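You operate a simulated robot arm through the tools that you are given. There is no shell and no other tool.

You run a simulated two-armed robot. Do the job below in one go: nothing can be reset, and whatever is moved stays where it is left.

Task
Wipe up the spill on the panel bench top with the blue rag and put it back.

The check looks at the end state, three seconds after you hand in, the way a careful person would. Anything else that was tipped, shoved, dropped, spilled or broken makes it a failure.

Robot
Two 7-joint arms with two-finger parallel grippers on one trunk, on a base that moves. Base frame: it is fixed to the floor where the robot stands at the start and does not move with it; the origin is under the middle of the robot, x ahead of it, y to its left, z up; the surface under the hand at the start is at about z = 0.82. Units: m, degrees, N and s.
The left shoulder is at the start at [0.163, 0.171, 1.108], the right one opposite. With the tool pointing down near the work surface each hand reaches from about 0.48 to 0.96 m from the robot's upright axis, wherever it stands, measured 20 degrees to its own side. Payload 4.4 kg a hand.
Tool frame (each hand has its own): the origin (TCP) lies between the finger pads and is the grasp point; the fingertips stand 0.023 m ahead of it; z points along the fingers, y is the line along which they close. The gripper opens to 0.094 m. The fingers are 0.038 m wide and 0.01 m thick; the gripper's body (0.054 by 0.096 m) begins 0.039 m behind the TCP.
Orientation is told as [roll, pitch, yaw] about the base's x, y, z axes, in that order, counted from this pose: with the fingers straight down and closing along the base's y, the tool's x points along the base's -x, its y along +y and its z along -z.

Tools
- The arms move only by the tool apply_moves. It takes "left_moves", "right_moves" or both (then of equal length, played together; a hand with none holds still); each is a list of rows, each an object of numbers (a shift or turn left out is 0, a gripper value left out holds the last): "x", "y", "z": the shift along the tool's x, y, z in m; "ax", "ay", "az": the turn, a rotation vector about the tool's x, y, z in degrees; "gripper": the gripper command, from -1 (shut) to 1 (fully open), values between in proportion. In form: [{"x": .., "y": .., "z": .., "ax": .., "ay": .., "az": .., "gripper": ..}, ...]. A call has 1 to 20 rows; each row shifts and turns the commanded pose from where the row before left it, along the tool's axes as they then stand. Each row takes 0.2 s and may step no farther than 0.05 m and 8.6 degrees from the row before; otherwise, or with a gripper value out of range, the whole call is refused. A pose out of reach is approached as far as the arm can. The call stops where the force on the tool passes 40 N (or 10 N more than at its start, if that is more) or the arm is blocked; 0.2 s more then pass. The fingers move at their own pace (about 0.072 m/s each) and stop on an object; they squeeze with about 25 N. The grip force told is the motor's: it shows also when the fingers shut on nothing. Time passes only in rows, and 0.2 s behind the last, so rows that do not move let the fingers close. It gives the time, the measured TCP pose, the force on the tool (base axes), the opening and the grip force at its end, in the units of the frame above (readings bear some noise), with the torque about the TCP (base axes, N m) and any sound that the robot's microphone picked up.
- Cameras (640 x 400 px; columns grow to the right, rows downward): "scene" is now at [0.2917, -0.0187, 1.2458]; the picture's right is [-0.19, -0.98, 0.00], its down [-0.54, 0.10, -0.84] and it looks along [0.82, -0.16, -0.55] (base axes); focal length 214 px, centre (320, 200). "left" rides on the left gripper at [0.086, -0.016, -0.074] in its tool frame; the picture's right is [0.18, 0.98, 0.00], its down [-0.58, 0.11, -0.81] and it looks along [-0.79, 0.15, 0.59] (tool axes); focal length 243 px, centre (320, 200). "right" rides on the right gripper at [0.086, 0.016, -0.075] in its tool frame; the picture's right is [-0.18, 0.98, 0.00], its down [-0.58, -0.11, -0.81] and it looks along [-0.79, -0.15, 0.59] (tool axes); focal length 243 px, centre (320, 200). There is no depth. A picture from a camera that has moved, and an enlarged one, comes with that camera's place and axes in the base frame and with its lens.
- capture(camera): a new picture of that camera. The clock stands still meanwhile.
- move_column(by): moves the trunk up (or, below 0, down) by that many m; the arms and the scene camera ride with it, the base frame stays. It gives what a move gives, with no picture.
- drive_base(legs): drives the robot by 1 to 6 legs, each [ahead, left, turn to the left] in m, m and degrees, along the robot's own axes; the way and the turn of a leg run together, so that a leg with both is an arc; at most 1.5 m and 180 degrees a leg. The arms and the cameras ride along, it lands a little off, and it stops where it bumps. It gives what a move gives.
- aim_head(pan, tilt): turns the head with the scene camera to pan (to the left, within 80 degrees either way) and tilt (down, from -29 to 69), counted from straight ahead of the robot (the tilt from the chest, where the trunk bows). It gives what a move gives.
- close_up(camera, box): a new picture of the part [left, top, right, bottom] of that camera's present view, enlarged. The clock stands still meanwhile.
- sign_off(): hands the job in; it is judged then, once.

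Nothing tells you exact positions but the pictures and the camera data. Unless the task says otherwise, let go and move clear before handing in.

The tools are called after "Call:" as a command line: name --argument value ..., lists and objects as JSON in quotes. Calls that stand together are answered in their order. apply_moves: Moves the arms, as the interface text tells. Its arguments: {"type":"object","properties":{"left_moves":{"type":"array","items":{"type":"object","properties":{"x":{"type":"number"},"y":{"type":"number"},"z":{"type":"number"},"ax":{"type":"number"},"ay":{"type":"number"},"az":{"type":"number"},"gripper":{"type":"number"}}}},"right_moves":{"type":"array","items":{"type":"object","properties":{"x":{"type":"number"},"y":{"type":"number"},"z":{"type":"number"},"ax":{"type":"number"},"ay":{"type":"number"},"az":{"type":"number"},"gripper":{"type":"number"}}}}},"required":[]} The other tools are called the same way: move_column (by) moves the trunk up or down; drive_base (legs) drives the base; aim_head (pan, tilt) turns the head that bears the scene camera; capture (camera) takes a picture; close_up (camera, box) takes an enlarged picture of a part of a camera's view; sign_off () hands the job in.

At the start:

```text
clock: 0.0
left_tcp_pos: [0.4578, 0.0391, 1.1105]
left_ee_rot: [0.0, 0.0, 0.0]
left_contact_force: [-0.2, -0.2, -0.3]
left_moment: [0.0, 0.02, 0.0]
left_gripper_width: 0.0942
left_grasp_force: 0.0
right_tcp_pos: [0.4411, -0.2943, 1.0625]
right_ee_rot: [0.0, 0.0, 0.0]
right_contact_force: [-0.2, 0.1, 1.0]
right_moment: [0.03, 0.03, 0.01]
right_gripper_width: 0.0939
right_grasp_force: 0.1
trunk travel left (down, up): [-0.125, 0.263]
robot x, y, heading: [0.0039, -0.0021, 0.1]
head pan, tilt (commanded): [-11.0, 33.3]
```

scene: 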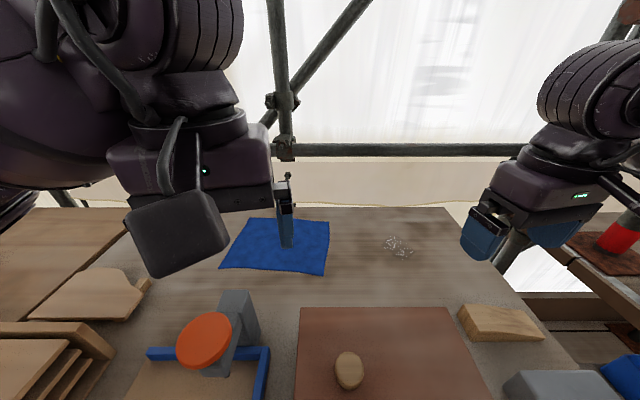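
right: 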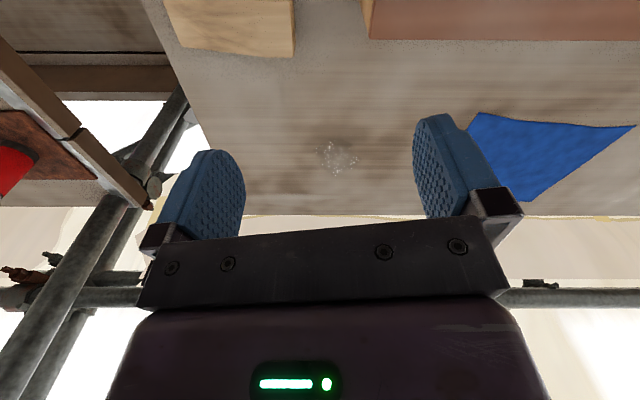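
left: 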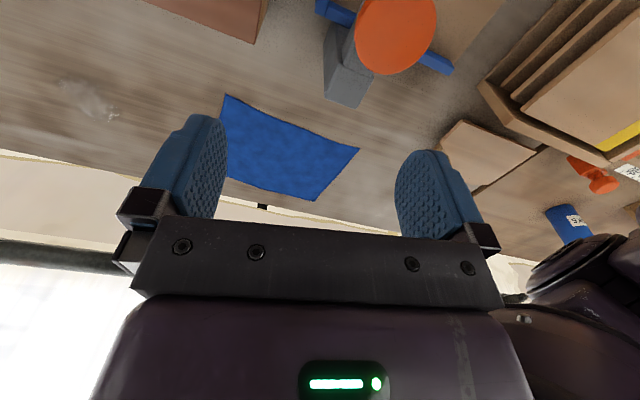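

I see a blue rag lying flat on the bench ahead, and a small whitish spill to the right of it. I'll take closer looks before moving anything.

Call:
close_up --camera "scene" --box '[200, 190, 480, 365]'

Call:
close_up --camera "scene" --box '[360, 215, 440, 265]'

Call:
close_up --camera "right" --box '[280, 110, 420, 200]'

Call:
close_up --camera "left" --box '[0, 40, 400, 240]'

```text
2.29 times, centred on (340, 278) of scene
camera zoom: at [0.2917, -0.0187, 1.2458], right [-0.19, -0.98, 0.0], down [-0.54, 0.1, -0.84], along [0.82, -0.16, -0.55], focal length 490 px, centre (274, 23)
```

zoom: 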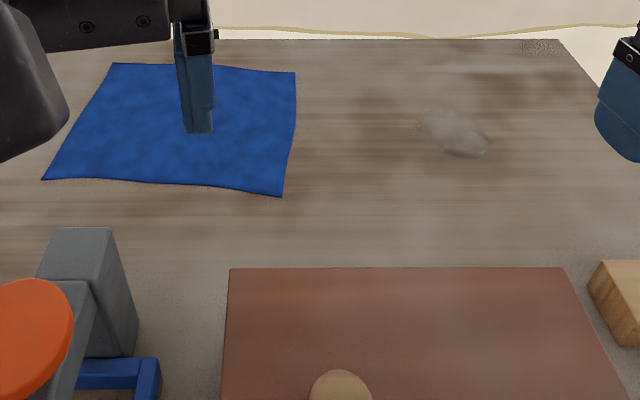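

```text
8.00 times, centred on (400, 240) of scene
camera zoom: at [0.2917, -0.0187, 1.2458], right [-0.19, -0.98, 0.0], down [-0.54, 0.1, -0.84], along [0.82, -0.16, -0.55], focal length 1716 px, centre (-320, -120)
```

zoom: 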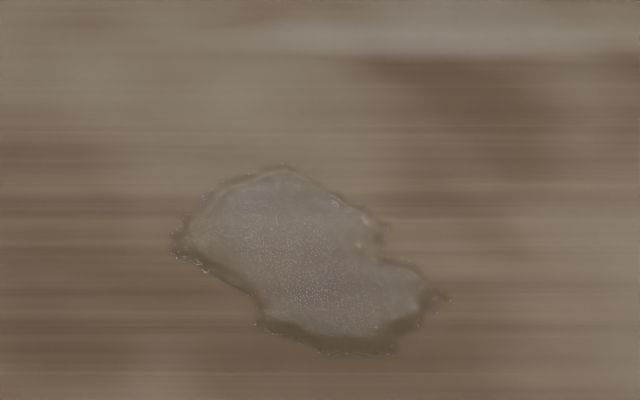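

```text
4.44 times, centred on (350, 155) of right
camera zoom: at [0.3537, -0.2786, 1.1367], right [0.18, 0.98, 0.0], down [0.58, -0.11, 0.81], along [0.79, -0.15, -0.59], focal length 1078 px, centre (187, 400)
```

zoom: 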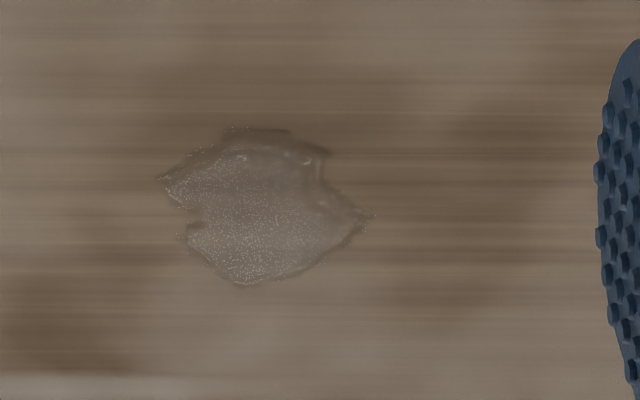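

```text
1.60 times, centred on (200, 140) of left
camera zoom: at [0.3714, 0.023, 1.1837], right [-0.18, 0.98, 0.0], down [0.58, 0.11, 0.81], along [0.79, 0.15, -0.59], focal length 388 px, centre (512, 296)
```

zoom: 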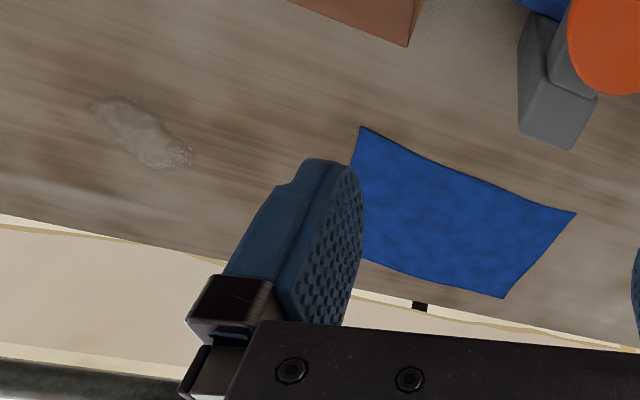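

The spill comes out around (0.655, -0.305), and the rag is centred around (0.74, 0.00) with z about 0.82. I'll look to both sides for obstacles and for anything else that could be taken for the rag or the spill.

Call:
aim_head --pan -45 --tilt 40

Call:
capture --camera "scene"

Call:
aim_head --pan 40 --tilt 40

Call:
capture --camera "scene"

Call:
aim_head --pan -5 --tilt 45

Call:
capture --camera "scene"

```text
clock: 1.0
left_tcp_pos: [0.4569, 0.0383, 1.1101]
left_ee_rot: [-0.1, 0.0, 0.1]
left_contact_force: [-0.5, -0.1, 0.4]
left_moment: [0.0, 0.01, -0.03]
left_gripper_width: 0.0941
left_grasp_force: 0.1
right_tcp_pos: [0.4404, -0.2932, 1.0623]
right_ee_rot: [0.0, 0.0, 0.1]
right_contact_force: [0.2, -0.7, 0.7]
right_moment: [-0.01, 0.03, 0.03]
right_gripper_width: 0.0939
right_grasp_force: 0.1
trunk travel left (down, up): [-0.125, 0.263]
robot x, y, heading: [0.0006, -0.0026, -0.3]
head pan, tilt (commanded): [-45.0, 40.0]
```

```text
taken
camera scene: at [0.2646, -0.0618, 1.2357], right [-0.71, -0.71, 0.0], down [-0.45, 0.45, -0.77], along [0.54, -0.54, -0.64], focal length 214 px, centre (320, 200)
```

scene: 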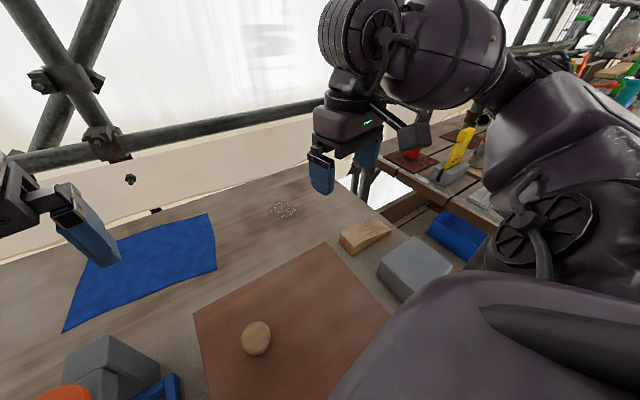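

```text
clock: 2.6
left_tcp_pos: [0.4582, 0.039, 1.11]
left_ee_rot: [0.0, 0.1, 0.0]
left_contact_force: [0.1, -1.0, 0.3]
left_moment: [0.01, 0.0, 0.03]
left_gripper_width: 0.0941
left_grasp_force: 0.0
right_tcp_pos: [0.4408, -0.2942, 1.0612]
right_ee_rot: [0.0, 0.0, 0.0]
right_contact_force: [0.1, -0.4, -0.2]
right_moment: [0.02, 0.0, 0.02]
right_gripper_width: 0.0944
right_grasp_force: 0.1
trunk travel left (down, up): [-0.125, 0.263]
robot x, y, heading: [0.003, 0.0006, 0.0]
head pan, tilt (commanded): [40.0, 40.0]
```

```text
taken
camera scene: at [0.2696, 0.0529, 1.2357], right [0.64, -0.77, 0.0], down [-0.49, -0.41, -0.77], along [0.59, 0.49, -0.64], focal length 214 px, centre (320, 200)
```

scene: 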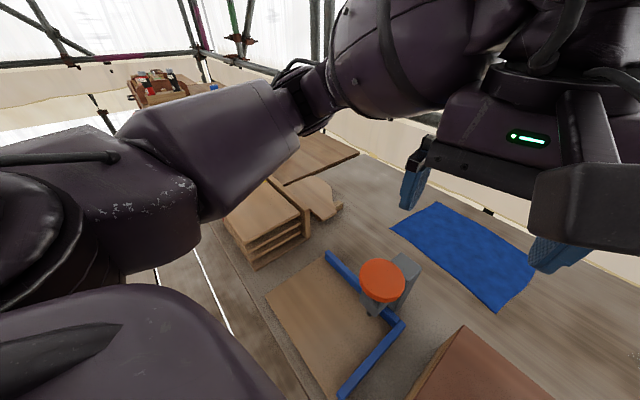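

```text
clock: 3.7
left_tcp_pos: [0.4563, 0.0394, 1.1097]
left_ee_rot: [0.0, 0.0, 0.0]
left_contact_force: [-0.5, 1.2, -0.3]
left_moment: [0.0, -0.01, 0.03]
left_gripper_width: 0.094
left_grasp_force: 0.1
right_tcp_pos: [0.4409, -0.2925, 1.0605]
right_ee_rot: [0.0, 0.0, 0.0]
right_contact_force: [0.1, -0.6, -0.2]
right_moment: [0.0, -0.01, -0.03]
right_gripper_width: 0.094
right_grasp_force: 0.1
trunk travel left (down, up): [-0.125, 0.263]
robot x, y, heading: [0.0023, 0.0008, 0.0]
head pan, tilt (commanded): [-5.0, 45.0]
```

```text
taken
camera scene: at [0.2854, -0.0087, 1.2284], right [-0.09, -1.0, 0.0], down [-0.7, 0.06, -0.71], along [0.7, -0.06, -0.71], focal length 214 px, centre (320, 200)
```

scene: 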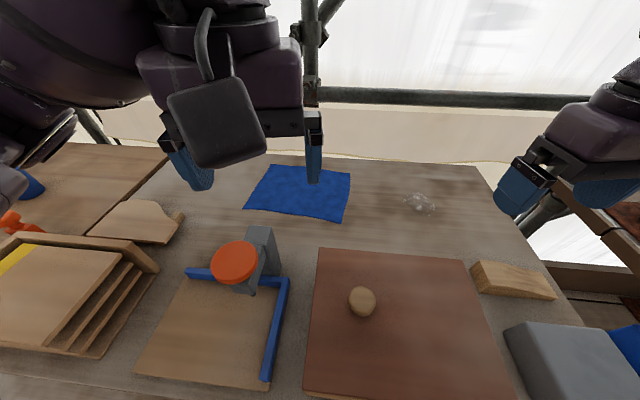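

The only blue rag and the only spill lie clear on the same bench, with a panel and a wedge nearer the robot. The left hand hangs over the rag area, so I'll move it left before bringing in the right hand.

Call:
apply_moves --left_moves '[{"y": 0.03, "z": -0.01}, {"y": 0.04, "z": -0.01}, {"y": 0.04, "z": -0.01}, {"y": 0.04}, {"y": 0.04}, {"y": 0.03}, {}]'

Call:
capture --camera "scene"

```text
clock: 5.3
left_tcp_pos: [0.4579, 0.2597, 1.1384]
left_ee_rot: [-0.1, 0.0, 0.0]
left_contact_force: [-0.5, 0.3, 1.0]
left_moment: [0.02, 0.0, 0.02]
left_gripper_width: 0.094
left_grasp_force: 0.1
right_tcp_pos: [0.4413, -0.2943, 1.0619]
right_ee_rot: [0.1, 0.0, 0.1]
right_contact_force: [-0.2, -0.2, -0.5]
right_moment: [-0.01, 0.0, 0.06]
right_gripper_width: 0.094
right_grasp_force: 0.1
trunk travel left (down, up): [-0.125, 0.263]
robot x, y, heading: [0.0027, -0.0007, 0.2]
head pan, tilt (commanded): [-5.0, 45.0]
```

```text
taken
camera scene: at [0.2857, -0.0091, 1.2282], right [-0.09, -1.0, 0.0], down [-0.7, 0.06, -0.71], along [0.7, -0.06, -0.71], focal length 214 px, centre (320, 200)
```

scene: 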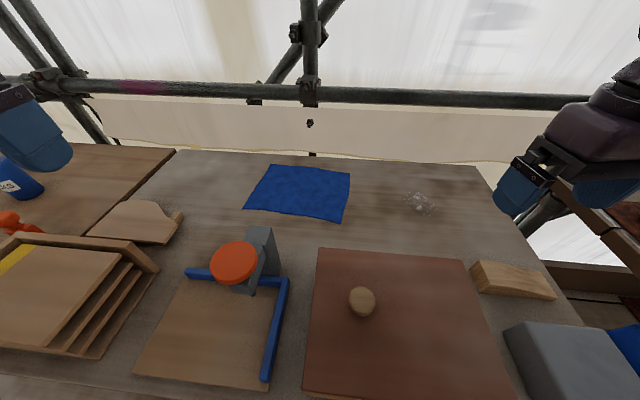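

The view of the rag is now clear, and its centre is still about (0.736, 0.005). I'll bring the right hand over it, staying high.

Call:
apply_moves --right_moves '[{"x": -0.03, "y": 0.03}, {"x": -0.03, "y": 0.03}, {"x": -0.03, "y": 0.03}, {"x": -0.03, "y": 0.03}, {"x": -0.03, "y": 0.03}, {"x": -0.03, "y": 0.03}, {"x": -0.03, "y": 0.03}, {"x": -0.03, "y": 0.03}, {"x": -0.03, "y": 0.03, "z": 0.01}, {"x": -0.02, "y": 0.028, "z": 0.02}, {"z": 0.04, "gripper": 0.0}, {"z": 0.04}, {}]'

Call:
capture --camera "scene"

Call:
capture --camera "right"

```text
clock: 8.1
left_tcp_pos: [0.458, 0.2593, 1.1401]
left_ee_rot: [0.0, -0.1, 0.0]
left_contact_force: [-0.3, -0.3, 0.1]
left_moment: [-0.01, -0.06, 0.0]
left_gripper_width: 0.0943
left_grasp_force: 0.0
right_tcp_pos: [0.7302, 0.0026, 0.9524]
right_ee_rot: [0.0, -0.1, -0.1]
right_contact_force: [0.0, 0.0, 0.9]
right_moment: [0.04, 0.01, 0.0]
right_gripper_width: 0.047
right_grasp_force: 0.0
trunk travel left (down, up): [-0.125, 0.263]
robot x, y, heading: [0.0003, -0.0008, -0.3]
head pan, tilt (commanded): [-5.0, 45.0]
```

```text
taken
camera scene: at [0.2848, -0.0088, 1.2287], right [-0.09, -1.0, 0.0], down [-0.7, 0.06, -0.71], along [0.7, -0.06, -0.71], focal length 214 px, centre (320, 200)
```

scene: 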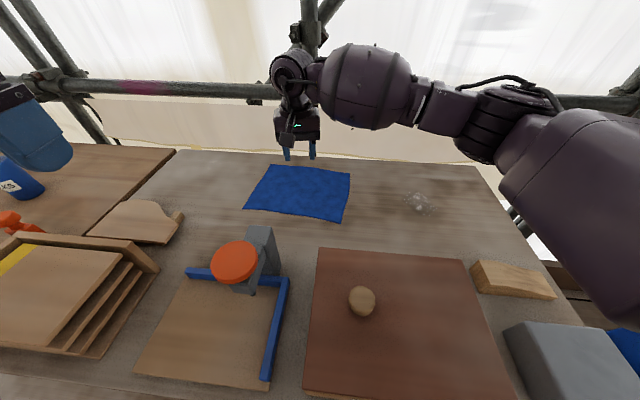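

```text
taken
camera right: at [0.6428, 0.018, 1.0269], right [0.18, 0.98, 0.0], down [0.58, -0.11, 0.81], along [0.79, -0.15, -0.59], focal length 243 px, centre (320, 200)
```

right: 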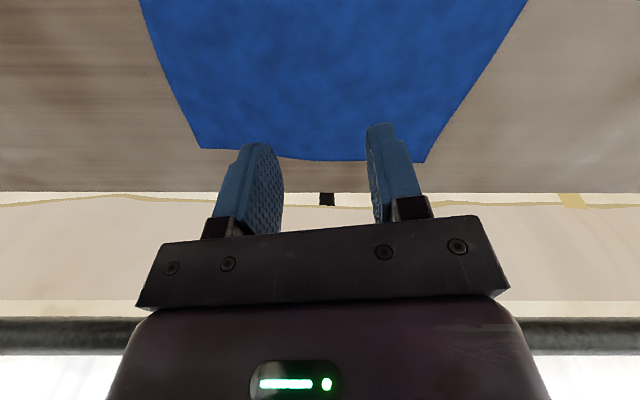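

The hand is over the rag's centre with the fingers half open. I'll come down slowly to touch the cloth.

Call:
apply_moves --right_moves '[{"x": -0.004, "z": 0.03}, {"z": 0.03}, {"z": 0.025}, {"z": 0.015}, {}]'

Call:
apply_moves --right_moves '[{"z": 0.004}, {"z": 0.004}, {}]'

Call:
capture --camera "right"

Call:
close_up --camera "scene" --box '[220, 120, 380, 240]'

```text
clock: 9.3
left_tcp_pos: [0.4579, 0.2612, 1.1392]
left_ee_rot: [0.0, -0.1, 0.0]
left_contact_force: [0.4, 0.9, -0.8]
left_moment: [-0.03, -0.03, -0.01]
left_gripper_width: 0.0939
left_grasp_force: 0.0
right_tcp_pos: [0.7349, 0.0023, 0.8507]
right_ee_rot: [0.1, 0.1, -0.1]
right_contact_force: [0.2, 1.1, 0.5]
right_moment: [0.01, -0.01, 0.0]
right_gripper_width: 0.0472
right_grasp_force: 0.0
trunk travel left (down, up): [-0.125, 0.263]
robot x, y, heading: [-0.002, 0.0041, 0.0]
head pan, tilt (commanded): [-5.0, 45.0]
```

```text
clock: 10.1
left_tcp_pos: [0.4583, 0.2597, 1.1393]
left_ee_rot: [-0.1, -0.1, -0.1]
left_contact_force: [0.1, -0.1, 0.1]
left_moment: [0.01, 0.0, 0.01]
left_gripper_width: 0.0941
left_grasp_force: 0.0
right_tcp_pos: [0.734, 0.0046, 0.8446]
right_ee_rot: [0.0, -0.2, 0.0]
right_contact_force: [0.5, 0.2, 5.3]
right_moment: [0.01, 0.02, -0.03]
right_gripper_width: 0.047
right_grasp_force: 0.0
trunk travel left (down, up): [-0.125, 0.263]
robot x, y, heading: [-0.0019, 0.0024, 0.3]
head pan, tilt (commanded): [-5.0, 45.0]
```

```text
taken
camera right: at [0.647, 0.0195, 0.9191], right [0.18, 0.98, 0.0], down [0.58, -0.11, 0.81], along [0.79, -0.15, -0.59], focal length 243 px, centre (320, 200)
```

right: 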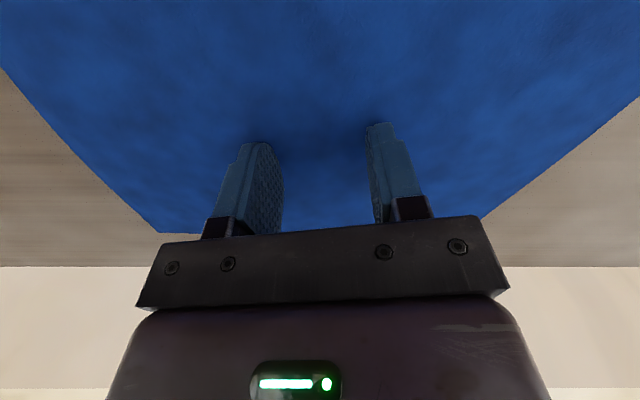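

```text
3.33 times, centred on (300, 180) of scene
camera zoom: at [0.2849, -0.0088, 1.2287], right [-0.09, -1.0, 0.0], down [-0.7, 0.06, -0.71], along [0.7, -0.06, -0.71], focal length 715 px, centre (387, 267)
```

zoom: 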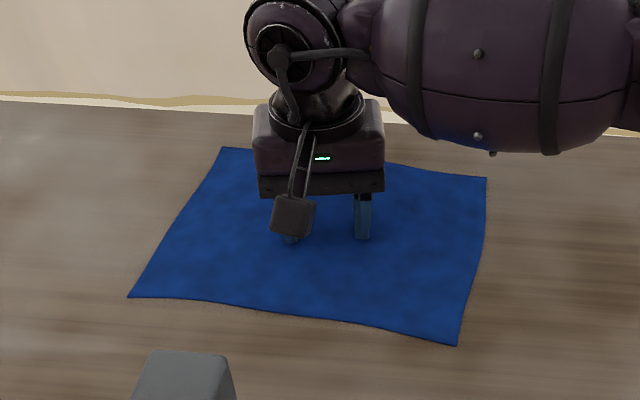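

The fingertips press lightly on the cloth, at about 5 N. I'll press a touch more and close the fingers to pinch a fold.

Call:
apply_moves --right_moves '[{"z": 0.002}, {"gripper": -0.5}, {"gripper": -1.0}, {}, {}, {}]'

Call:
capture --camera "right"

Call:
close_up --camera "scene" --box '[220, 120, 380, 240]'

```text
clock: 11.5
left_tcp_pos: [0.4565, 0.2614, 1.1414]
left_ee_rot: [0.0, -0.1, 0.0]
left_contact_force: [0.0, -0.4, -0.5]
left_moment: [0.0, -0.02, 0.02]
left_gripper_width: 0.0941
left_grasp_force: 0.1
right_tcp_pos: [0.732, 0.005, 0.8444]
right_ee_rot: [0.2, -0.3, 0.0]
right_contact_force: [3.5, 4.8, 24.7]
right_moment: [0.1, 0.21, -0.04]
right_gripper_width: 0.0017
right_grasp_force: 24.5
trunk travel left (down, up): [-0.125, 0.263]
robot x, y, heading: [-0.004, 0.0005, -0.1]
head pan, tilt (commanded): [-5.0, 45.0]
```

```text
taken
camera right: at [0.6464, 0.0203, 0.9188], right [0.18, 0.98, 0.0], down [0.58, -0.11, 0.81], along [0.79, -0.15, -0.59], focal length 243 px, centre (320, 200)
```

right: 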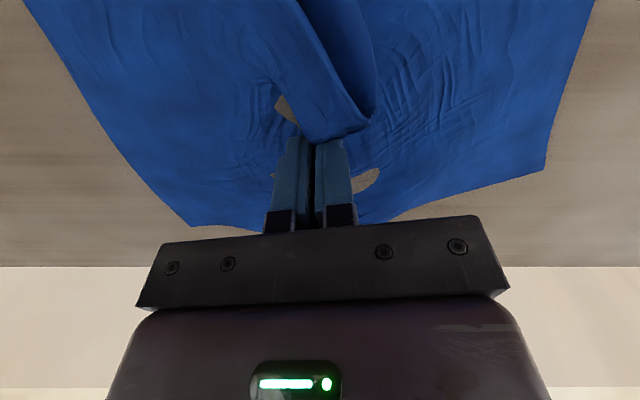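

```text
3.33 times, centred on (300, 180) of scene
camera zoom: at [0.2836, -0.0083, 1.2291], right [-0.09, -1.0, 0.0], down [-0.7, 0.06, -0.71], along [0.71, -0.06, -0.71], focal length 715 px, centre (387, 267)
```

zoom: 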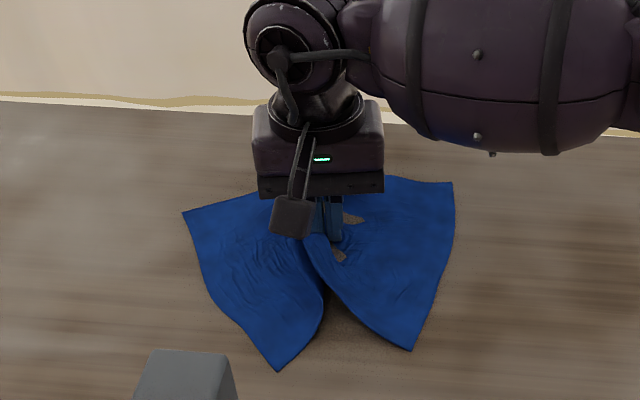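

The cloth bunched up and is pinched between the fingers, with the width reading 1.7 mm. I'll lift slightly to check the hold.

Call:
apply_moves --right_moves '[{"z": -0.005}, {"z": -0.01}, {"z": -0.015}, {"z": -0.015}, {}]'

Call:
capture --camera "right"

Call:
close_up --camera "scene" --box '[220, 120, 380, 240]'

```text
clock: 12.7
left_tcp_pos: [0.4584, 0.2603, 1.1394]
left_ee_rot: [-0.1, 0.0, 0.0]
left_contact_force: [-0.4, -0.4, -0.2]
left_moment: [0.02, 0.03, 0.01]
left_gripper_width: 0.0937
left_grasp_force: 0.0
right_tcp_pos: [0.7362, 0.0048, 0.8859]
right_ee_rot: [-0.1, 0.1, 0.0]
right_contact_force: [-0.1, -0.4, 0.3]
right_moment: [-0.02, 0.02, -0.01]
right_gripper_width: 0.0018
right_grasp_force: 25.2
trunk travel left (down, up): [-0.125, 0.263]
robot x, y, heading: [0.001, -0.0019, -0.1]
head pan, tilt (commanded): [-5.0, 45.0]
```

```text
taken
camera right: at [0.6482, 0.0193, 0.9614], right [0.18, 0.98, 0.0], down [0.58, -0.11, 0.81], along [0.79, -0.15, -0.59], focal length 243 px, centre (320, 200)
```

right: 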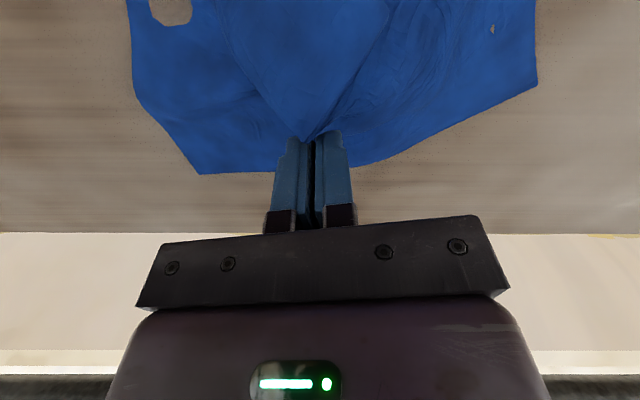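

```text
3.33 times, centred on (300, 180) of scene
camera zoom: at [0.2856, -0.0088, 1.2282], right [-0.09, -1.0, 0.0], down [-0.7, 0.06, -0.71], along [0.7, -0.06, -0.71], focal length 715 px, centre (387, 267)
```

zoom: 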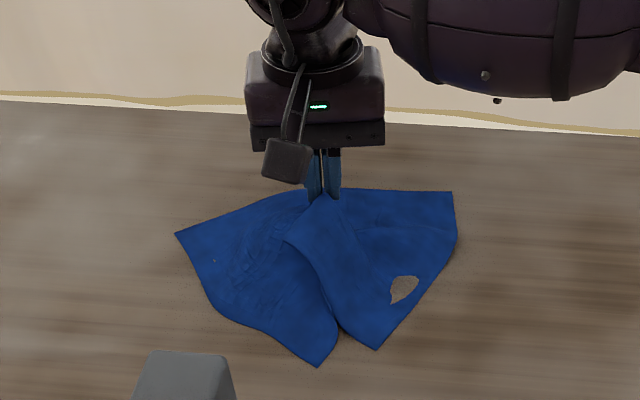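

The rag is held firmly and lifted at its centre. I'll carry it low to the right, toward the left side of the spill.

Call:
apply_moves --right_moves '[{"x": 0.008, "y": -0.03}, {"x": 0.01, "y": -0.035}, {"x": 0.01, "y": -0.035}, {"x": 0.012, "y": -0.035}, {"x": 0.012, "y": -0.035}, {"x": 0.012, "y": -0.03}, {"x": 0.01, "y": -0.02}, {}]'

Call:
capture --camera "scene"

Call:
capture --camera "right"

```text
clock: 14.5
left_tcp_pos: [0.4592, 0.2596, 1.1394]
left_ee_rot: [0.0, -0.1, 0.0]
left_contact_force: [0.7, 0.7, 0.2]
left_moment: [0.04, 0.0, -0.01]
left_gripper_width: 0.094
left_grasp_force: 0.1
right_tcp_pos: [0.6611, -0.2157, 0.884]
right_ee_rot: [0.0, 0.0, 0.0]
right_contact_force: [0.3, 0.3, 0.3]
right_moment: [-0.01, 0.02, -0.04]
right_gripper_width: 0.0019
right_grasp_force: 24.9
trunk travel left (down, up): [-0.125, 0.263]
robot x, y, heading: [-0.0002, -0.0008, -0.1]
head pan, tilt (commanded): [-5.0, 45.0]
```

```text
taken
camera scene: at [0.2856, -0.0086, 1.2283], right [-0.09, -1.0, 0.0], down [-0.7, 0.06, -0.71], along [0.7, -0.06, -0.71], focal length 214 px, centre (320, 200)
```

scene: 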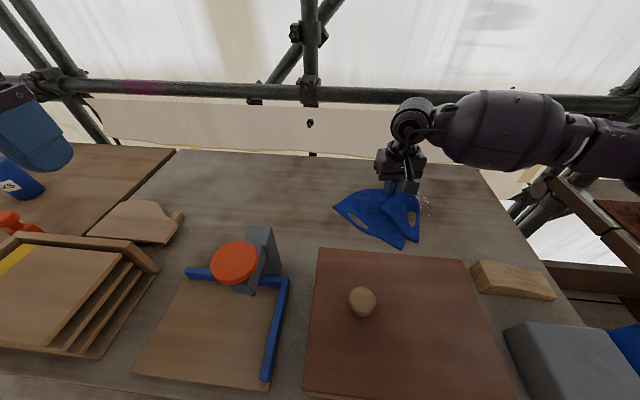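

```text
taken
camera right: at [0.574, -0.2003, 0.9597], right [0.18, 0.98, 0.0], down [0.58, -0.11, 0.81], along [0.79, -0.15, -0.59], focal length 243 px, centre (320, 200)
```

right: 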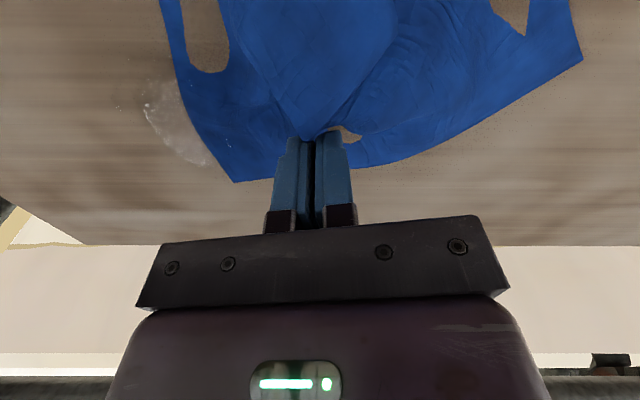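

The rag's edge just covers the left margin of the spill. I'll lower it until it presses lightly, then start the strokes.

Call:
apply_moves --right_moves '[{"z": 0.015}, {"z": 0.012}, {"z": 0.008}, {"z": 0.003}, {}]'

```text
clock: 15.7
left_tcp_pos: [0.4585, 0.2606, 1.1395]
left_ee_rot: [0.0, -0.1, 0.1]
left_contact_force: [0.1, -0.4, -0.9]
left_moment: [0.03, -0.03, 0.03]
left_gripper_width: 0.0941
left_grasp_force: 0.3
right_tcp_pos: [0.661, -0.2163, 0.8489]
right_ee_rot: [-0.1, 0.0, 0.0]
right_contact_force: [-0.7, 0.8, 1.5]
right_moment: [-0.01, 0.04, 0.03]
right_gripper_width: 0.0017
right_grasp_force: 25.2
trunk travel left (down, up): [-0.125, 0.263]
robot x, y, heading: [-0.0001, -0.0026, 0.1]
head pan, tilt (commanded): [-5.0, 45.0]
```

Call:
apply_moves --right_moves '[{"z": 0.003}, {"z": 0.002}, {}]'

Call:
apply_moves --right_moves '[{"y": -0.02}, {"y": -0.025}, {"y": -0.025}, {"y": -0.025}, {"y": -0.025}, {"y": -0.025}, {"y": -0.02}, {}]'

Call:
capture --camera "scene"

Call:
capture --camera "right"

```text
clock: 16.5
left_tcp_pos: [0.4573, 0.2613, 1.1395]
left_ee_rot: [0.0, 0.0, 0.0]
left_contact_force: [-0.6, -0.3, -0.5]
left_moment: [-0.02, 0.0, 0.0]
left_gripper_width: 0.094
left_grasp_force: 0.0
right_tcp_pos: [0.6601, -0.2155, 0.8453]
right_ee_rot: [0.0, -0.1, 0.1]
right_contact_force: [-0.9, -0.1, 8.5]
right_moment: [0.0, 0.14, 0.0]
right_gripper_width: 0.0018
right_grasp_force: 24.9
trunk travel left (down, up): [-0.125, 0.263]
robot x, y, heading: [-0.0013, 0.0002, -0.1]
head pan, tilt (commanded): [-5.0, 45.0]
```

```text
clock: 18.3
left_tcp_pos: [0.4575, 0.262, 1.1391]
left_ee_rot: [-0.2, -0.2, 0.0]
left_contact_force: [-0.3, -0.5, 0.2]
left_moment: [-0.02, 0.0, 0.01]
left_gripper_width: 0.0941
left_grasp_force: 0.0
right_tcp_pos: [0.6602, -0.3795, 0.8455]
right_ee_rot: [0.1, 0.1, 0.1]
right_contact_force: [-0.4, 4.0, 14.7]
right_moment: [0.12, 0.27, -0.07]
right_gripper_width: 0.0019
right_grasp_force: 25.3
trunk travel left (down, up): [-0.125, 0.263]
robot x, y, heading: [0.0016, 0.0008, -0.1]
head pan, tilt (commanded): [-5.0, 45.0]
```

```text
taken
camera scene: at [0.2843, -0.0078, 1.2287], right [-0.09, -1.0, 0.0], down [-0.7, 0.06, -0.71], along [0.71, -0.06, -0.71], focal length 214 px, centre (320, 200)
```

scene: 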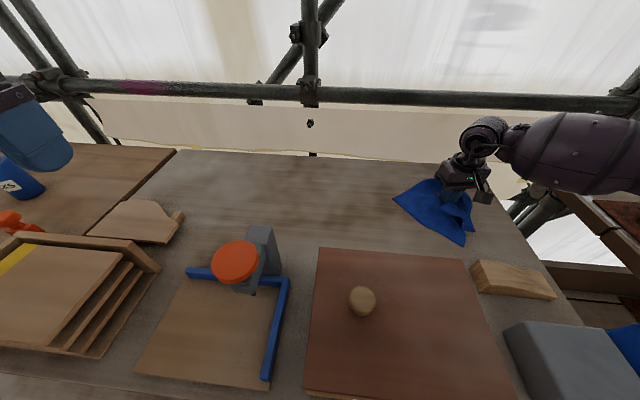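

```text
taken
camera right: at [0.5733, -0.3648, 0.9196], right [0.18, 0.98, 0.0], down [0.58, -0.11, 0.81], along [0.79, -0.15, -0.59], focal length 243 px, centre (320, 200)
```

right: 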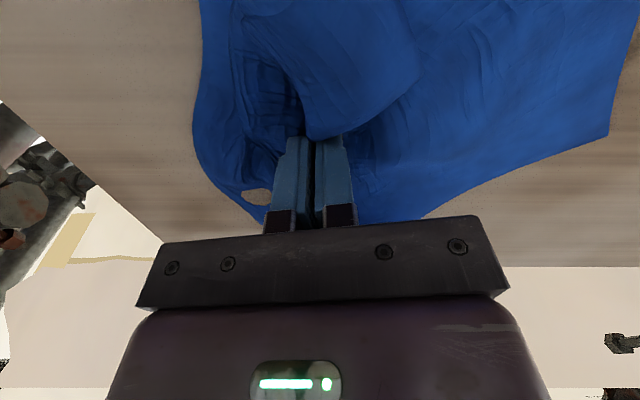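

The first stroke went through at about 10–15 N. I'll continue with parallel strokes that cover the rest of the spill area.

Call:
apply_moves --right_moves '[{"x": -0.02}, {"x": -0.012}, {"y": 0.025}, {"y": 0.025}, {"y": 0.025}, {"y": 0.025}, {"y": 0.025}, {"y": 0.025}, {"x": 0.025}, {"x": 0.025}, {"y": -0.025}, {"y": -0.025}, {"y": -0.025}, {"y": -0.025}, {"y": -0.025}, {"y": -0.025}, {}]'

Call:
capture --camera "scene"

Call:
capture --camera "right"

```text
clock: 21.9
left_tcp_pos: [0.4566, 0.2605, 1.1397]
left_ee_rot: [-0.1, -0.1, 0.0]
left_contact_force: [-0.8, 0.2, 0.0]
left_moment: [0.0, 0.01, -0.02]
left_gripper_width: 0.0941
left_grasp_force: 0.1
right_tcp_pos: [0.642, -0.3798, 0.8455]
right_ee_rot: [-0.1, -0.1, 0.0]
right_contact_force: [-1.4, 5.4, 20.5]
right_moment: [0.1, 0.4, -0.04]
right_gripper_width: 0.0017
right_grasp_force: 25.0
trunk travel left (down, up): [-0.125, 0.263]
robot x, y, heading: [-0.0012, -0.0008, -0.1]
head pan, tilt (commanded): [-5.0, 45.0]
```

```text
taken
camera scene: at [0.2839, -0.0076, 1.2289], right [-0.09, -1.0, 0.0], down [-0.7, 0.06, -0.71], along [0.71, -0.06, -0.71], focal length 214 px, centre (320, 200)
```

scene: 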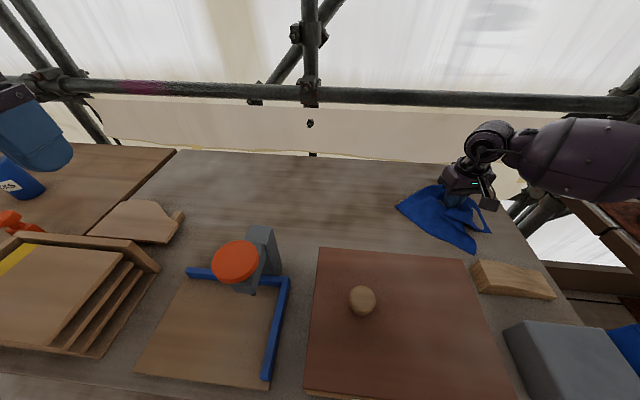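

```text
taken
camera right: at [0.5548, -0.3644, 0.9194], right [0.18, 0.98, 0.0], down [0.58, -0.11, 0.81], along [0.79, -0.15, -0.59], focal length 243 px, centre (320, 200)
```

right: 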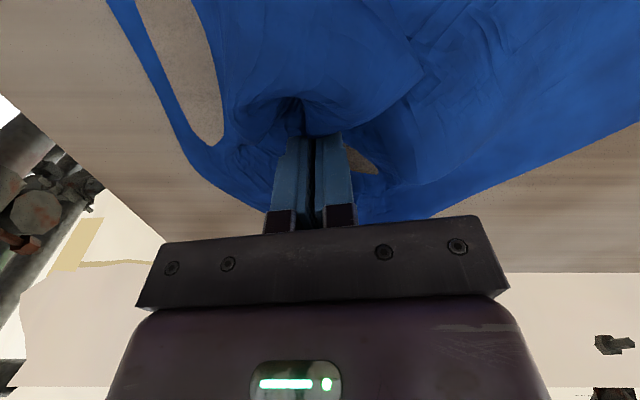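

I'll do one more pass along the near side of the spill, then lift and look at what is left.

Call:
apply_moves --right_moves '[{"z": -0.001}, {"x": 0.02}, {"x": 0.008}, {"y": 0.025}, {"y": 0.025}, {"y": 0.025}, {"y": 0.025}, {"y": 0.025}, {"y": 0.025}, {"x": -0.02, "y": 0.01}, {"x": -0.02}, {"z": -0.02}, {"y": 0.03, "z": -0.02}, {"y": 0.03, "z": -0.02}, {"y": 0.03, "z": -0.02}, {"y": 0.02, "z": -0.02}, {}]'

Call:
capture --camera "scene"

Call:
close_up --camera "scene" --box '[340, 160, 500, 260]'

Call:
capture --camera "right"

```text
clock: 25.5
left_tcp_pos: [0.459, 0.2601, 1.1395]
left_ee_rot: [-0.1, -0.1, 0.1]
left_contact_force: [0.1, 0.4, 0.2]
left_moment: [0.01, 0.01, -0.01]
left_gripper_width: 0.094
left_grasp_force: 0.1
right_tcp_pos: [0.6551, -0.11, 0.9436]
right_ee_rot: [0.1, -0.1, -0.1]
right_contact_force: [0.6, -0.5, -0.1]
right_moment: [0.04, 0.01, 0.0]
right_gripper_width: 0.0017
right_grasp_force: 25.1
trunk travel left (down, up): [-0.125, 0.263]
robot x, y, heading: [-0.0033, 0.0006, -0.0]
head pan, tilt (commanded): [-5.0, 45.0]
```

```text
taken
camera scene: at [0.2856, -0.009, 1.2283], right [-0.09, -1.0, 0.0], down [-0.7, 0.06, -0.71], along [0.7, -0.06, -0.71], focal length 214 px, centre (320, 200)
```

scene: 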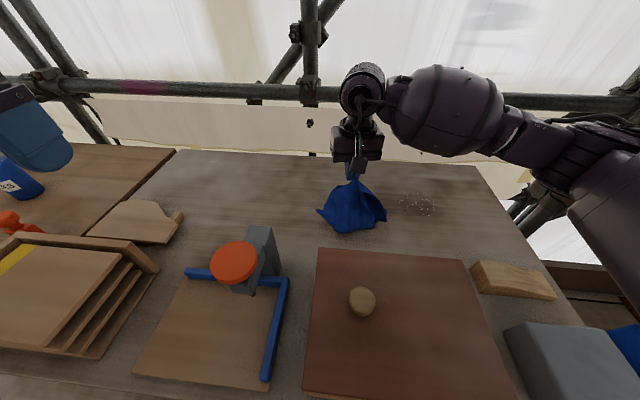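

```text
4.00 times, centred on (420, 210) of scene
camera zoom: at [0.2856, -0.009, 1.2283], right [-0.09, -1.0, 0.0], down [-0.7, 0.06, -0.71], along [0.7, -0.06, -0.71], focal length 858 px, centre (-80, 160)
```

zoom: 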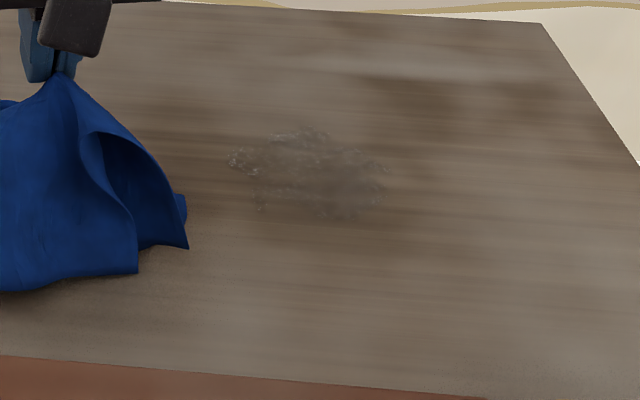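

```text
taken
camera right: at [0.5683, -0.0954, 1.0188], right [0.18, 0.98, 0.0], down [0.58, -0.11, 0.81], along [0.79, -0.15, -0.59], focal length 243 px, centre (320, 200)
```

right: 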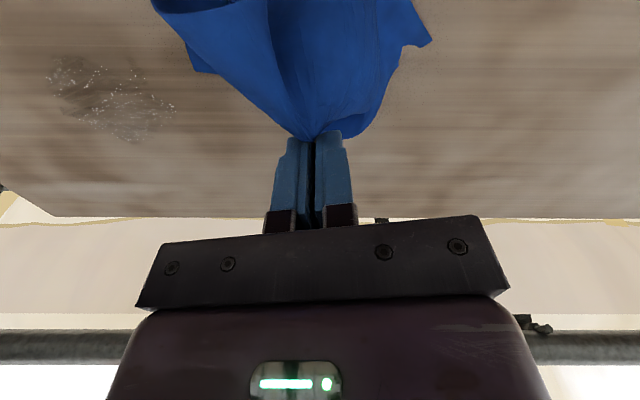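

The spill has faded but some remains. I'll zoom in to see the shape of the residue.

Call:
close_up --camera "scene" --box '[385, 180, 449, 220]'

Call:
close_up --camera "right" --box '[30, 40, 190, 150]'

```text
10.00 times, centred on (417, 200) of scene
camera zoom: at [0.2856, -0.009, 1.2283], right [-0.09, -1.0, 0.0], down [-0.7, 0.06, -0.71], along [0.7, -0.06, -0.71], focal length 2145 px, centre (-650, 200)
```

zoom: 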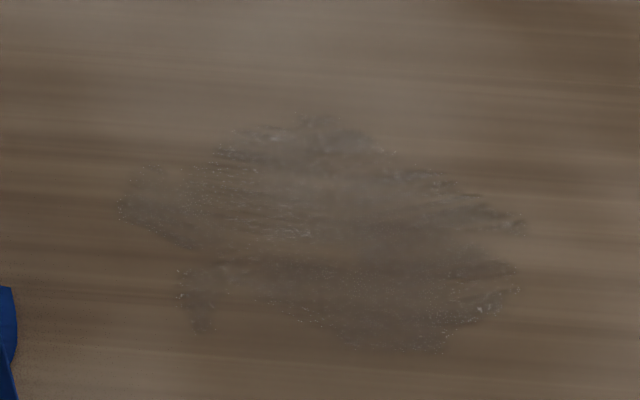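

```text
3.64 times, centred on (110, 95) of right
camera zoom: at [0.5683, -0.0954, 1.0188], right [0.18, 0.98, 0.0], down [0.58, -0.11, 0.81], along [0.79, -0.15, -0.59], focal length 882 px, centre (1084, 582)
```

zoom: 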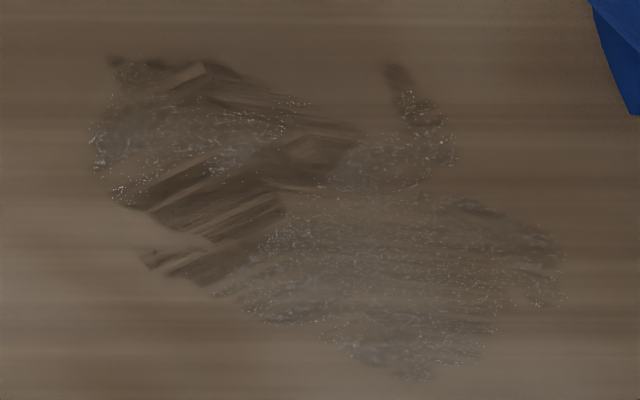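

A thin streaky film is left over about x 0.61–0.70 and y -0.35 to -0.25. I'll bring the rag back down and do denser, firmer strokes.

Call:
apply_moves --right_moves '[{"x": -0.012, "y": -0.03, "z": 0.02}, {"x": -0.012, "y": -0.03, "z": 0.02}, {"x": -0.012, "y": -0.03, "z": 0.02}, {"x": -0.01, "y": -0.02, "z": 0.02}, {"z": 0.013}, {"z": 0.005}, {}]'

```text
clock: 27.1
left_tcp_pos: [0.4594, 0.2596, 1.1388]
left_ee_rot: [0.1, 0.2, 0.0]
left_contact_force: [-0.2, 0.5, -0.3]
left_moment: [-0.02, 0.02, 0.01]
left_gripper_width: 0.0936
left_grasp_force: 0.1
right_tcp_pos: [0.7013, -0.2211, 0.8478]
right_ee_rot: [-0.1, 0.0, -0.1]
right_contact_force: [0.5, -0.5, 3.3]
right_moment: [0.03, 0.07, 0.0]
right_gripper_width: 0.0017
right_grasp_force: 25.3
trunk travel left (down, up): [-0.125, 0.263]
robot x, y, heading: [0.0006, 0.0007, -0.1]
head pan, tilt (commanded): [-5.0, 45.0]
```

Call:
apply_moves --right_moves '[{"z": 0.004}, {"y": -0.032, "z": 0.001}, {"y": -0.032}, {"y": -0.032}, {"y": -0.032}, {"y": -0.032}, {"x": 0.02}, {"y": 0.032}, {"y": 0.032}, {"y": 0.032}, {"y": 0.032}, {"y": 0.032}, {"x": 0.02}, {"y": -0.032}, {"y": -0.032}, {"y": -0.032}, {"y": -0.032}, {"y": -0.032}, {"x": 0.02}, {}]'

Call:
apply_moves --right_moves '[{"y": 0.032}, {"y": 0.032}, {"y": 0.032}, {"y": 0.032}, {"y": 0.032}, {"x": 0.02}, {"y": -0.032}, {"y": -0.032}, {"y": -0.032}, {"y": -0.032}, {"y": -0.032}, {"x": -0.03}, {"y": 0.032}, {"y": 0.032}, {"y": 0.032}, {"y": 0.032}, {"y": 0.032}, {"x": -0.03}, {}]'

Call:
capture --camera "scene"

Call:
capture --camera "right"

```text
clock: 31.3
left_tcp_pos: [0.4575, 0.2591, 1.1403]
left_ee_rot: [-0.1, -0.1, 0.1]
left_contact_force: [0.2, 0.7, 0.1]
left_moment: [-0.02, 0.0, 0.0]
left_gripper_width: 0.0942
left_grasp_force: 0.0
right_tcp_pos: [0.6418, -0.3825, 0.8452]
right_ee_rot: [-0.1, -0.4, -0.1]
right_contact_force: [8.2, -7.4, 35.3]
right_moment: [-0.04, 0.5, 0.06]
right_gripper_width: 0.002
right_grasp_force: 24.8
trunk travel left (down, up): [-0.125, 0.263]
robot x, y, heading: [0.0028, -0.0031, -0.0]
head pan, tilt (commanded): [-5.0, 45.0]
```

```text
clock: 35.3
left_tcp_pos: [0.4549, 0.2615, 1.1401]
left_ee_rot: [-0.1, -0.2, 0.1]
left_contact_force: [-0.7, -0.6, -0.4]
left_moment: [-0.02, -0.02, -0.02]
left_gripper_width: 0.0941
left_grasp_force: 0.0
right_tcp_pos: [0.6793, -0.2169, 0.8459]
right_ee_rot: [0.1, -0.3, 0.1]
right_contact_force: [-8.1, 6.2, 32.6]
right_moment: [0.09, 0.78, -0.11]
right_gripper_width: 0.0018
right_grasp_force: 25.1
trunk travel left (down, up): [-0.125, 0.263]
robot x, y, heading: [-0.0016, -0.0014, 0.1]
head pan, tilt (commanded): [-5.0, 45.0]
```

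```text
taken
camera scene: at [0.2825, -0.007, 1.2292], right [-0.09, -1.0, 0.0], down [-0.7, 0.06, -0.71], along [0.71, -0.06, -0.71], focal length 214 px, centre (320, 200)
```

scene: 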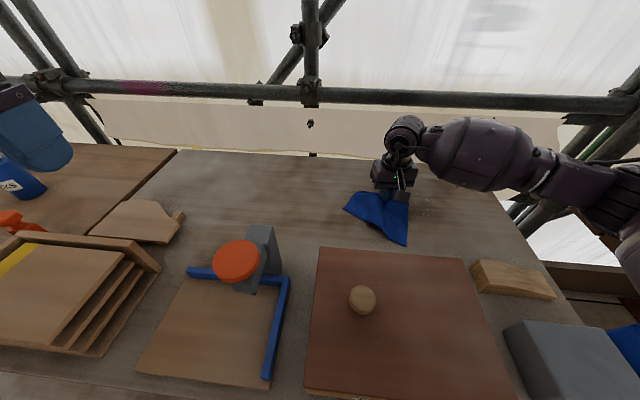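

```text
taken
camera right: at [0.5913, -0.2027, 0.9193], right [0.18, 0.98, 0.0], down [0.58, -0.11, 0.81], along [0.79, -0.15, -0.59], focal length 243 px, centre (320, 200)
```

right: 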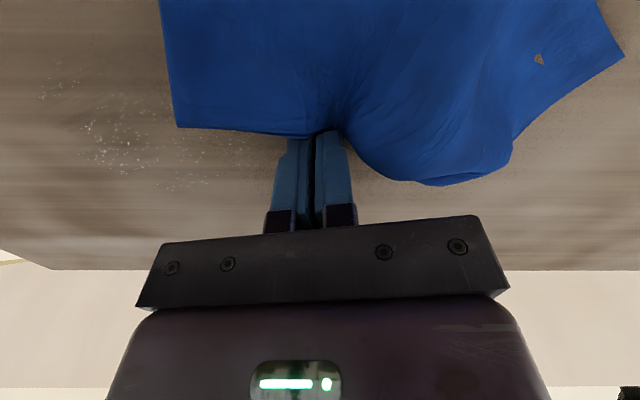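

The residue is shrinking, but the force is fairly high at about 33 N. I'll ease off a little and look closely at what is left.

Call:
apply_moves --right_moves '[{"z": -0.01}, {"y": 0.03, "z": -0.02}, {"y": 0.03, "z": -0.02}, {"y": 0.03, "z": -0.02}, {}]'

Call:
close_up --camera "scene" --box '[385, 180, 449, 220]'

Call:
capture --camera "right"

Call:
close_up --camera "right" --box '[0, 40, 160, 150]'

```text
clock: 36.5
left_tcp_pos: [0.4592, 0.26, 1.1393]
left_ee_rot: [0.0, 0.0, -0.1]
left_contact_force: [-1.2, 0.1, -1.0]
left_moment: [-0.01, 0.0, -0.01]
left_gripper_width: 0.094
left_grasp_force: 0.1
right_tcp_pos: [0.681, -0.1282, 0.9103]
right_ee_rot: [0.0, 0.0, 0.0]
right_contact_force: [-0.4, -0.5, 0.7]
right_moment: [0.03, -0.04, -0.04]
right_gripper_width: 0.0015
right_grasp_force: 24.5
trunk travel left (down, up): [-0.125, 0.263]
robot x, y, heading: [-0.0023, 0.0039, -0.1]
head pan, tilt (commanded): [-5.0, 45.0]
```

```text
10.00 times, centred on (417, 200) of scene
camera zoom: at [0.2856, -0.0092, 1.2283], right [-0.09, -1.0, 0.0], down [-0.7, 0.06, -0.71], along [0.7, -0.06, -0.71], focal length 2145 px, centre (-650, 200)
```

zoom: 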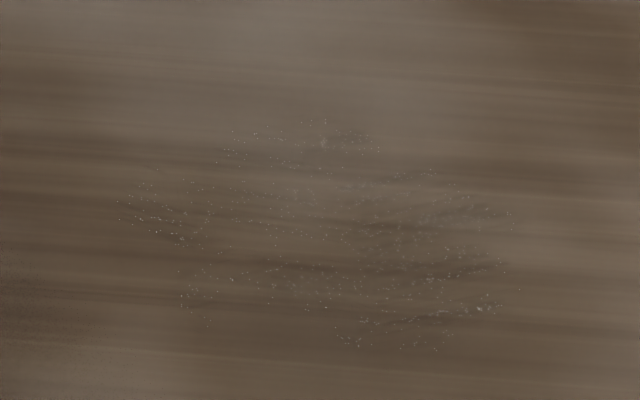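

```text
taken
camera right: at [0.5941, -0.114, 0.9857], right [0.18, 0.98, 0.0], down [0.58, -0.11, 0.81], along [0.79, -0.15, -0.59], focal length 243 px, centre (320, 200)
```

right: 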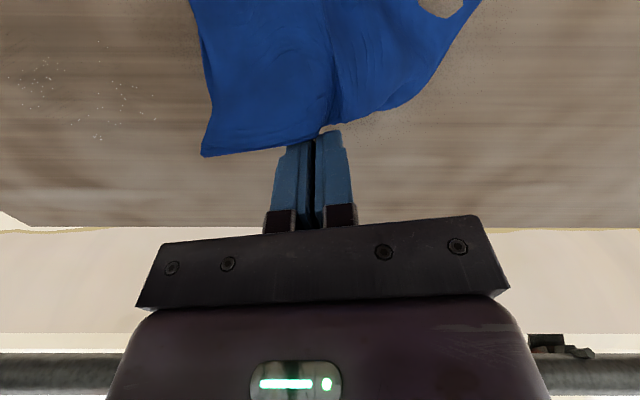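

```text
3.64 times, centred on (80, 95) of right
camera zoom: at [0.5941, -0.114, 0.9857], right [0.18, 0.98, 0.0], down [0.58, -0.11, 0.81], along [0.79, -0.15, -0.59], focal length 882 px, centre (1193, 582)
```

zoom: 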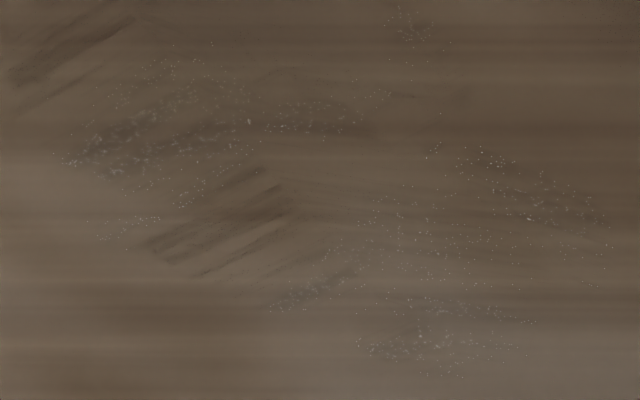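

Only faint specks remain, so another round or two should clear it. I'll go back down and run the raster again.

Call:
apply_moves --right_moves '[{"y": -0.03, "z": 0.02, "x": -0.01}, {"y": -0.03, "z": 0.02, "x": -0.012}, {"y": -0.03, "z": 0.02, "x": -0.012}, {"z": 0.005}, {"z": 0.002}, {"y": -0.032}, {"y": -0.032}, {"y": -0.032}, {"y": -0.032}, {"y": -0.032}, {"x": 0.02}, {"y": 0.032}, {"y": 0.032}, {"y": 0.032}, {"y": 0.032}, {"y": 0.032}, {"x": 0.02}, {}]'

Call:
apply_moves --right_moves '[{"y": -0.032}, {"y": -0.032}, {"y": -0.032}, {"y": -0.032}, {"y": -0.032}, {"x": 0.02}, {"y": 0.032}, {"y": 0.032}, {"y": 0.032}, {"y": 0.032}, {"y": 0.032}, {"x": 0.02}, {"y": -0.032}, {"y": -0.032}, {"y": -0.032}, {"y": -0.032}, {"y": -0.032}, {"x": 0.02}, {}]'

Call:
capture --camera "scene"

Call:
capture --camera "right"

```text
clock: 40.3
left_tcp_pos: [0.4573, 0.26, 1.1398]
left_ee_rot: [0.0, -0.1, 0.0]
left_contact_force: [-0.6, 0.3, -0.2]
left_moment: [0.02, 0.02, 0.01]
left_gripper_width: 0.0938
left_grasp_force: 0.0
right_tcp_pos: [0.6719, -0.221, 0.8459]
right_ee_rot: [-0.1, 0.0, 0.0]
right_contact_force: [1.3, 1.7, 14.0]
right_moment: [0.03, 0.21, -0.02]
right_gripper_width: 0.002
right_grasp_force: 24.5
trunk travel left (down, up): [-0.125, 0.263]
robot x, y, heading: [0.0005, -0.0014, 0.2]
head pan, tilt (commanded): [-5.0, 45.0]
```

```text
clock: 44.3
left_tcp_pos: [0.4586, 0.2619, 1.1393]
left_ee_rot: [0.0, -0.1, -0.1]
left_contact_force: [0.6, 0.4, 0.6]
left_moment: [-0.02, -0.03, 0.0]
left_gripper_width: 0.094
left_grasp_force: 0.1
right_tcp_pos: [0.6135, -0.3805, 0.8454]
right_ee_rot: [-0.1, -0.1, 0.0]
right_contact_force: [1.3, -1.7, 8.3]
right_moment: [0.0, 0.14, 0.05]
right_gripper_width: 0.0019
right_grasp_force: 25.1
trunk travel left (down, up): [-0.125, 0.263]
robot x, y, heading: [0.0041, 0.0023, -0.2]
head pan, tilt (commanded): [-5.0, 45.0]
```

```text
taken
camera scene: at [0.2847, -0.0085, 1.2287], right [-0.09, -1.0, 0.0], down [-0.7, 0.06, -0.71], along [0.7, -0.06, -0.71], focal length 214 px, centre (320, 200)
```

scene: 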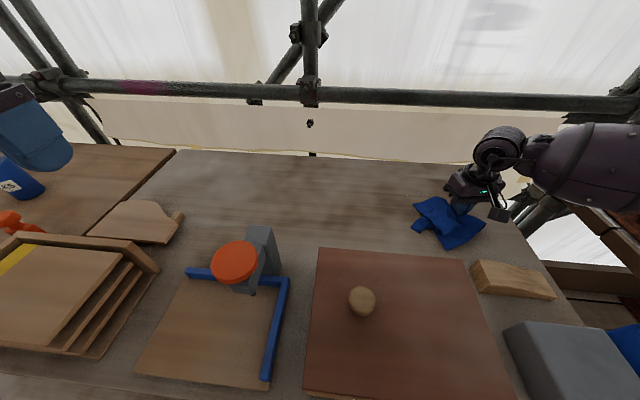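

```text
taken
camera right: at [0.5267, -0.3653, 0.92], right [0.18, 0.98, 0.0], down [0.58, -0.11, 0.81], along [0.79, -0.15, -0.59], focal length 243 px, centre (320, 200)
```

right: 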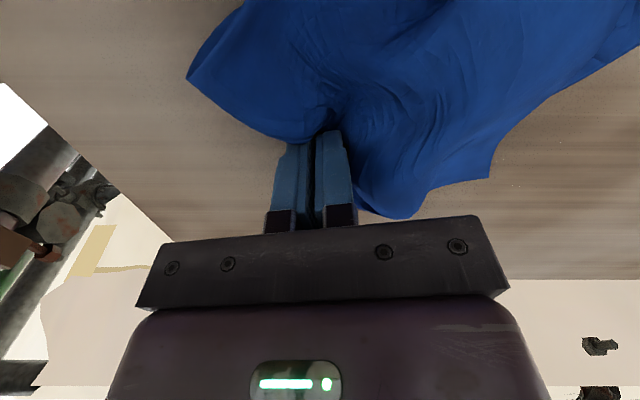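

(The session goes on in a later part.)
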